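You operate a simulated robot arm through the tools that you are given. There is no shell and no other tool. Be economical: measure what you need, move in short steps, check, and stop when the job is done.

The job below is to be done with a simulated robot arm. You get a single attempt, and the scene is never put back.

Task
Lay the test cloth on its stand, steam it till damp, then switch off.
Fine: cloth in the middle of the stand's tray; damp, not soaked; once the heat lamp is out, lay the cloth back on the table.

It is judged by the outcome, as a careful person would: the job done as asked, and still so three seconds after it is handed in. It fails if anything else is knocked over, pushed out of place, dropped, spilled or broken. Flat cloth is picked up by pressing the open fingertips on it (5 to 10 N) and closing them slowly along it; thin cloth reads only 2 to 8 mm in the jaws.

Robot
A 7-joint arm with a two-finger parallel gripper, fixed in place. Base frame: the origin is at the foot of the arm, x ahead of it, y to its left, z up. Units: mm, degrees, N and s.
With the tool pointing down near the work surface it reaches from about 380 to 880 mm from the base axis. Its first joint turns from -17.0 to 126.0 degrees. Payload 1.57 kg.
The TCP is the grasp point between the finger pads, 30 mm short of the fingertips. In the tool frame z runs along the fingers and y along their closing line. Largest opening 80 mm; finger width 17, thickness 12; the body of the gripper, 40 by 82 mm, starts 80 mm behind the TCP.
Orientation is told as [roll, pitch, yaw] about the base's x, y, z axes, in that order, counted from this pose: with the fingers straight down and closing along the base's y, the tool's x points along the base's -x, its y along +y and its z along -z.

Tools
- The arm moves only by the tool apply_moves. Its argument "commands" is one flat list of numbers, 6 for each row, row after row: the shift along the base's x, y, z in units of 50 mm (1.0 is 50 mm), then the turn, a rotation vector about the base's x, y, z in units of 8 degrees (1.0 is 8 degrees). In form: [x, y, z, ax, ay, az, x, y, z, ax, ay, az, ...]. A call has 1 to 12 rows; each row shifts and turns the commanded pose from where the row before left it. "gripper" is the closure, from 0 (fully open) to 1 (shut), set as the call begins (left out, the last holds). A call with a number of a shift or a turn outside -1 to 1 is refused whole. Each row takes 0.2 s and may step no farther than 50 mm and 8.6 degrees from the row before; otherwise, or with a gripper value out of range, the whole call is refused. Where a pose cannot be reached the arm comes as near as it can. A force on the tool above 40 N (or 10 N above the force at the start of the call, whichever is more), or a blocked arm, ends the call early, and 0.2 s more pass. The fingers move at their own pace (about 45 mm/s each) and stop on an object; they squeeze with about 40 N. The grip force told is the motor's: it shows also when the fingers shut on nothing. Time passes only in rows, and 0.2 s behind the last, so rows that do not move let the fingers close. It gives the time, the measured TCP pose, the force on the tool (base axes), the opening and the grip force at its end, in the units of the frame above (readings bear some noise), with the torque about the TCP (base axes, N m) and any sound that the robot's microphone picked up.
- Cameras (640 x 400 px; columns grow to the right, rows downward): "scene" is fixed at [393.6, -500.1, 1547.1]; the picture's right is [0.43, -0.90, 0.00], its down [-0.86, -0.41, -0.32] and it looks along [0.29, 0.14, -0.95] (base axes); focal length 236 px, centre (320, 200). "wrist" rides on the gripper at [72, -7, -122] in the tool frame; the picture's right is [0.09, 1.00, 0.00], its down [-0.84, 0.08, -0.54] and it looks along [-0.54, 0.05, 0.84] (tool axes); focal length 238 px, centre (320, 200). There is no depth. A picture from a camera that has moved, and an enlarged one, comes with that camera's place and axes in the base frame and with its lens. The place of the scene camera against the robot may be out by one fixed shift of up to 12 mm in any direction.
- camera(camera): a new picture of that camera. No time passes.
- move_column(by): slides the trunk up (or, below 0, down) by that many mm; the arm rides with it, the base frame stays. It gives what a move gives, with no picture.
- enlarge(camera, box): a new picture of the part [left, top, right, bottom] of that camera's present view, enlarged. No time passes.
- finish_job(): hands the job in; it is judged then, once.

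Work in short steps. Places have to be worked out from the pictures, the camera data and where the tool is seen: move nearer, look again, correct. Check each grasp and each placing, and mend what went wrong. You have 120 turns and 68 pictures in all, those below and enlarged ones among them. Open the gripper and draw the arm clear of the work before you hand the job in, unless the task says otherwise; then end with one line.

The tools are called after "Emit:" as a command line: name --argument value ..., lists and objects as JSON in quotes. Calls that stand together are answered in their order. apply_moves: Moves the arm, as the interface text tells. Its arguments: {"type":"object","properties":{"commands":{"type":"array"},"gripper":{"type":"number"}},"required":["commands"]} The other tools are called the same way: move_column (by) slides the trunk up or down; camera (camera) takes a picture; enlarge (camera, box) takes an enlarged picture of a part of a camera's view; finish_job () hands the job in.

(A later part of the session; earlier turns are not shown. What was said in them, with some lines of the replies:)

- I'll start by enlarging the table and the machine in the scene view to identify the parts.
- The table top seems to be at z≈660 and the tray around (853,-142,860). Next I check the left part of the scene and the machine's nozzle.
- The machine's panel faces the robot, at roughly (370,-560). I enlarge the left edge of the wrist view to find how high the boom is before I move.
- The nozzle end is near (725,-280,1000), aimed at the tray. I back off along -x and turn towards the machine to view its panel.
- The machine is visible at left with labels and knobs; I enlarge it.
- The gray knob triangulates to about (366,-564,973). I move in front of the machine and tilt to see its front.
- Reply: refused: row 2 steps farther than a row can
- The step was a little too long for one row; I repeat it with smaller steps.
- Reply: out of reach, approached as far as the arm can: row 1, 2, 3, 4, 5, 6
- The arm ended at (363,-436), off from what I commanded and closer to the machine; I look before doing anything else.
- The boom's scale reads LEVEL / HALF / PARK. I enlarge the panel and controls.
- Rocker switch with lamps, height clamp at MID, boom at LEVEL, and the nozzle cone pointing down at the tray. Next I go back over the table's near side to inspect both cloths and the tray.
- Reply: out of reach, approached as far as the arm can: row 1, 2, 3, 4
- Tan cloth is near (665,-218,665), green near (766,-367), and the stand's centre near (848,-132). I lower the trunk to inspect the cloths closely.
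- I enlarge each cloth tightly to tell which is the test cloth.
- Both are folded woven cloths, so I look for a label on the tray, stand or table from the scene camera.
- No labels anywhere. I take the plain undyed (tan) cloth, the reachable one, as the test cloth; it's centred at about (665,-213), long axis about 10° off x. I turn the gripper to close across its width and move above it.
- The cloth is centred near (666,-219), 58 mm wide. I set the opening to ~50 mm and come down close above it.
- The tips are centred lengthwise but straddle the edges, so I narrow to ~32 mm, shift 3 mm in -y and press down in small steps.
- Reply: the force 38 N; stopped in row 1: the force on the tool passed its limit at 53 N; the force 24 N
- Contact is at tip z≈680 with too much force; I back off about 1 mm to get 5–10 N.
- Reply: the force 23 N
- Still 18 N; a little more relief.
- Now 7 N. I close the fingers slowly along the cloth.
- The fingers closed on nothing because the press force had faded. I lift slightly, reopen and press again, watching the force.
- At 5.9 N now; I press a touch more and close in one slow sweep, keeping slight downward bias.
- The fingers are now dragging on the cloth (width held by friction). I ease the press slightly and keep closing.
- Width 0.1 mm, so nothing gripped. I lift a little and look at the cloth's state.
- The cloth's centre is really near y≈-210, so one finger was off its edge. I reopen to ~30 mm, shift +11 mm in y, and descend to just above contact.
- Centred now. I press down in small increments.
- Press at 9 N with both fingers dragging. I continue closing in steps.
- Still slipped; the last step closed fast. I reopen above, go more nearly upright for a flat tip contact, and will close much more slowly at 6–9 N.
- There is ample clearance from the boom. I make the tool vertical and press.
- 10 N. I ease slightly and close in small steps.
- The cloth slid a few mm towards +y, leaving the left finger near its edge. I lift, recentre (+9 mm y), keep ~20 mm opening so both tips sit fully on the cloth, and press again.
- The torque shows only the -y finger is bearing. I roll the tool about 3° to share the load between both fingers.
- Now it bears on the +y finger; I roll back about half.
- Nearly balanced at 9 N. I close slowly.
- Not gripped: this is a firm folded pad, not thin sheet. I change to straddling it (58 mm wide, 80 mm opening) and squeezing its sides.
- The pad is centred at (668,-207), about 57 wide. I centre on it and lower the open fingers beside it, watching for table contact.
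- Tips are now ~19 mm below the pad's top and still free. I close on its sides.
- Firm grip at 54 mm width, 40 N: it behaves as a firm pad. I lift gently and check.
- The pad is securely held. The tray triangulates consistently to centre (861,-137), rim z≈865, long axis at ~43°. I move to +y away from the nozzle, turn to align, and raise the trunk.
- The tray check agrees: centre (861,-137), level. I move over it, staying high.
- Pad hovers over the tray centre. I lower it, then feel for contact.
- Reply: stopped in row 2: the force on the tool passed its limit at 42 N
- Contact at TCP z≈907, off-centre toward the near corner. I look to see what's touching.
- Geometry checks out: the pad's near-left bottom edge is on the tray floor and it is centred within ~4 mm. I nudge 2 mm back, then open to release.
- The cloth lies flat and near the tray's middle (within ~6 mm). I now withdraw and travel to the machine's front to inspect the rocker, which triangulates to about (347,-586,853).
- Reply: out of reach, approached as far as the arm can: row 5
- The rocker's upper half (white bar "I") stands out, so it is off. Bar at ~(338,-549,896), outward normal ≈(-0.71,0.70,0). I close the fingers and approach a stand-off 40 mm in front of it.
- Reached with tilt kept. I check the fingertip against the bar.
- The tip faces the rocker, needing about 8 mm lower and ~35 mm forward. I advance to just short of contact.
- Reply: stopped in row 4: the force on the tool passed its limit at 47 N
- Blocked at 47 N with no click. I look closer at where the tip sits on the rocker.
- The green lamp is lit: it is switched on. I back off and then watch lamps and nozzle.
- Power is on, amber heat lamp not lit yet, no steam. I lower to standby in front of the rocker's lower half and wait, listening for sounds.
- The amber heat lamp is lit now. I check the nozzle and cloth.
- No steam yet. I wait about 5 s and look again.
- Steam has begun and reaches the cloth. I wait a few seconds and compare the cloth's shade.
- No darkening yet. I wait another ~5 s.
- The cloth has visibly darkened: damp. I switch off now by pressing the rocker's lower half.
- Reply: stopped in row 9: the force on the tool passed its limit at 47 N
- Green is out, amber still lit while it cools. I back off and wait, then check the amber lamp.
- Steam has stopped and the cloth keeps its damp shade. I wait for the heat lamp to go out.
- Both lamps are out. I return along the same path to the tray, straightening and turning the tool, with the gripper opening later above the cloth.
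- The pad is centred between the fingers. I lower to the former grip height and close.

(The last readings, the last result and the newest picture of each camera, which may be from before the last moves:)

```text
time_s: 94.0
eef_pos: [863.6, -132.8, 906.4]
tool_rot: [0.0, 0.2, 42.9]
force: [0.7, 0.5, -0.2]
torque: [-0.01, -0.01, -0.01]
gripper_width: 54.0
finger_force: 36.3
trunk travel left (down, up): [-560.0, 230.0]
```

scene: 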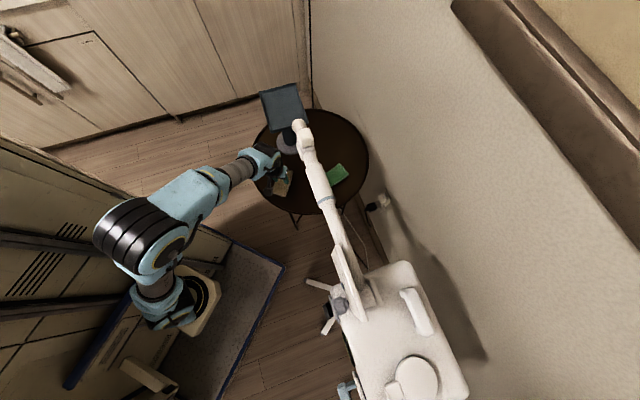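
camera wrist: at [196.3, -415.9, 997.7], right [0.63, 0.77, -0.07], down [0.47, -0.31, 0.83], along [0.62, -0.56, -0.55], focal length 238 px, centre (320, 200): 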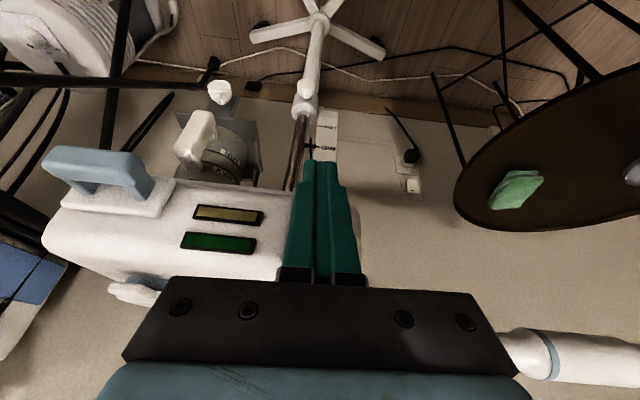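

Gripped at 54 mm. I lift, back away over the rim, then lower the trunk to table level.

Emit:
apply_moves --commands '[0, 0, 0.6, 0, 0, 0, 0, 0, 0.6, 0, 0, 0, -0.87, 0.2, 0, 0, 0, 0, -0.87, 0.2, 0, 0, 0, 0, -0.87, 0.2, 0, 0, 0, 0, -0.87, 0.2, 0, 0, 0, 0, -0.87, 0.2, 0, 0, 0, 0]' --gripper 0.8

Emit:
move_column --by -180

Emit:
apply_moves --commands '[0, -0.5, 0, 0, 0, -0.95, 0.1, -0.6, 0, 0, 0, -0.95, 0.2, -0.6, 0, 0, 0, -0.95, 0.2, -0.6, 0, 0, 0, -0.95]'

Emit:
camera --camera "wrist"

```text
time_s: 95.6
eef_pos: [646.8, -82.7, 966.1]
tool_rot: [-0.1, 0.3, 42.9]
force: [0.6, 0.0, -1.3]
torque: [0.03, 0.05, 0.0]
gripper_width: 53.8
finger_force: 39.9
trunk travel left (down, up): [-560.0, 230.0]
```

```text
time_s: 97.6
eef_pos: [646.8, -83.0, 785.7]
tool_rot: [0.0, 0.3, 42.9]
force: [-0.1, 0.6, -0.9]
torque: [0.01, 0.0, 0.0]
gripper_width: 53.7
finger_force: 39.9
trunk travel left (down, up): [-380.0, 410.0]
```

```text
time_s: 98.6
eef_pos: [671.1, -198.2, 785.9]
tool_rot: [0.0, 0.1, 12.5]
force: [-0.4, -0.7, -0.3]
torque: [0.02, -0.02, -0.01]
gripper_width: 53.6
finger_force: 39.7
trunk travel left (down, up): [-380.0, 410.0]
```

```text
9 pictures are left
camera wrist: at [602.3, -220.5, 908.5], right [-0.31, 0.95, 0.0], down [0.8, 0.26, 0.54], along [0.51, 0.16, -0.84], focal length 238 px, centre (320, 200)
```

wrist: 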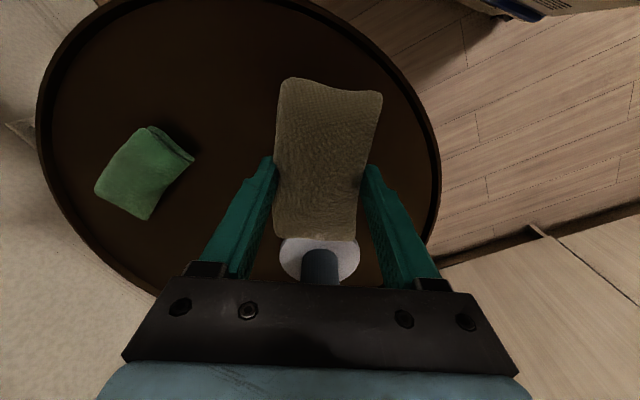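

Cloth held above its original spot. I centre on (667,-207) and lower, feeling for the table.

Emit:
apply_moves --commands '[-0.08, -0.17, -0.7, 0, 0, 0, 0, 0, -0.7, 0, 0, 0, 0, 0, -0.3, 0, 0, 0]'

Emit:
apply_moves --commands '[0, 0, -0.06, 0, 0, 0, 0, 0, -0.06, 0, 0, 0, 0, 0, -0.04, 0, 0, 0]'

```text
time_s: 99.4
eef_pos: [666.7, -208.3, 701.1]
tool_rot: [0.0, 0.3, 12.5]
force: [-0.3, -0.1, 0.1]
torque: [0.02, -0.03, 0.05]
gripper_width: 54.0
finger_force: 39.7
trunk travel left (down, up): [-380.0, 410.0]
```

```text
time_s: 100.2
eef_pos: [667.6, -207.9, 692.9]
tool_rot: [0.1, 0.3, 12.6]
force: [0.0, -0.5, -0.6]
torque: [0.02, 0.04, -0.01]
gripper_width: 53.6
finger_force: 40.0
trunk travel left (down, up): [-380.0, 410.0]
```

Emit:
apply_moves --commands '[0, 0, -0.04, 0, 0, 0, 0, 0, -0.03, 0, 0, 0]'

```text
time_s: 100.8
eef_pos: [667.0, -207.2, 689.4]
tool_rot: [-0.1, 0.2, 12.4]
force: [0.4, -0.4, -0.8]
torque: [0.03, -0.01, 0.03]
gripper_width: 53.8
finger_force: 40.1
trunk travel left (down, up): [-380.0, 410.0]
```

Emit:
apply_moves --commands '[0, 0, -0.04, 0, 0, 0, 0, 0, -0.02, 0, 0, 0]'

```text
time_s: 101.4
eef_pos: [667.4, -205.8, 686.7]
tool_rot: [-0.1, 0.2, 12.5]
force: [0.6, -0.2, -0.2]
torque: [0.01, 0.01, 0.02]
gripper_width: 53.9
finger_force: 40.0
trunk travel left (down, up): [-380.0, 410.0]
```

Emit:
apply_moves --commands '[0, 0, -0.03, 0, 0, 0, 0, 0, -0.03, 0, 0, 0]'

```text
time_s: 102.0
eef_pos: [667.7, -206.5, 685.7]
tool_rot: [0.0, 0.2, 12.5]
force: [-4.6, 0.1, 22.2]
torque: [0.05, 0.55, 0.01]
gripper_width: 54.0
finger_force: 40.4
trunk travel left (down, up): [-380.0, 410.0]
```

Contact with the table. I open slowly, then lift clear and check.

Emit:
apply_moves --commands '[0, 0, 0.01, 0, 0, 0, 0, 0, 0, 0, 0, 0, 0, 0, 0, 0, 0, 0]' --gripper 0

Emit:
apply_moves --commands '[0, 0, 0.4, 0, 0, 0, 0, 0, 0.8, 0, 0, 0, -0.5, 0.5, 0.7, 0, 0, 0, -0.6, 0.6, 0.5, 0, 0, 0, -0.7, 0.6, 0.3, 0, 0, 0, -0.7, 0.6, 0.3, 0, 0, 0]'

Emit:
camera --camera "scene"

Emit:
camera --camera "wrist"

```text
time_s: 102.8
eef_pos: [669.3, -206.5, 684.5]
tool_rot: [0.0, 0.2, 12.5]
force: [0.2, -0.2, 0.0]
torque: [-0.02, 0.07, 0.04]
gripper_width: 80.1
finger_force: 0.1
trunk travel left (down, up): [-380.0, 410.0]
```

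```text
time_s: 104.2
eef_pos: [543.5, -92.7, 832.2]
tool_rot: [-0.1, 0.2, 12.4]
force: [0.6, -0.5, -0.8]
torque: [0.04, 0.01, -0.03]
gripper_width: 79.9
finger_force: 0.0
trunk travel left (down, up): [-380.0, 410.0]
```

```text
8 pictures are left
```

scene: 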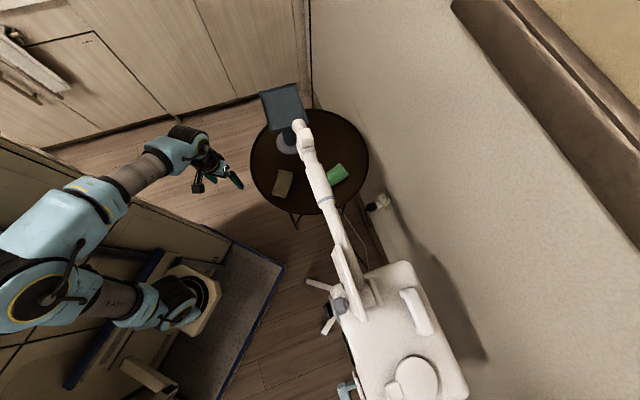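

```text
7 pictures are left
camera wrist: at [474.5, -113.4, 956.2], right [-0.31, 0.95, 0.0], down [0.8, 0.26, 0.54], along [0.51, 0.16, -0.84], focal length 238 px, centre (320, 200)
```

wrist: 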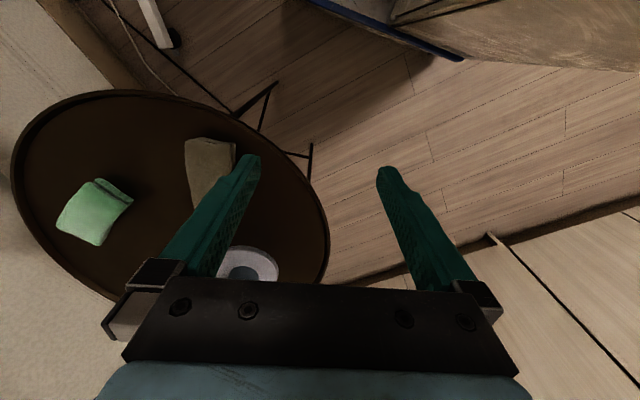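

The cloth lies on the table, still damp-coloured. The tray is empty, both lamps were out when last seen, the stand and the green cloth are undisturbed, and the arm is clear with the gripper open. I hand the job in.

Emit:
finish_job

```text
The job is handed in.
```

I steamed the tan cloth in the middle of the stand's tray until it looked damp, switched the steamer off, and laid the cloth back on the table after the heat lamp went out. Neither cloth was labelled, so I took the plain tan one to be the test cloth. It sat about 6 mm off the tray's centre by my estimate.
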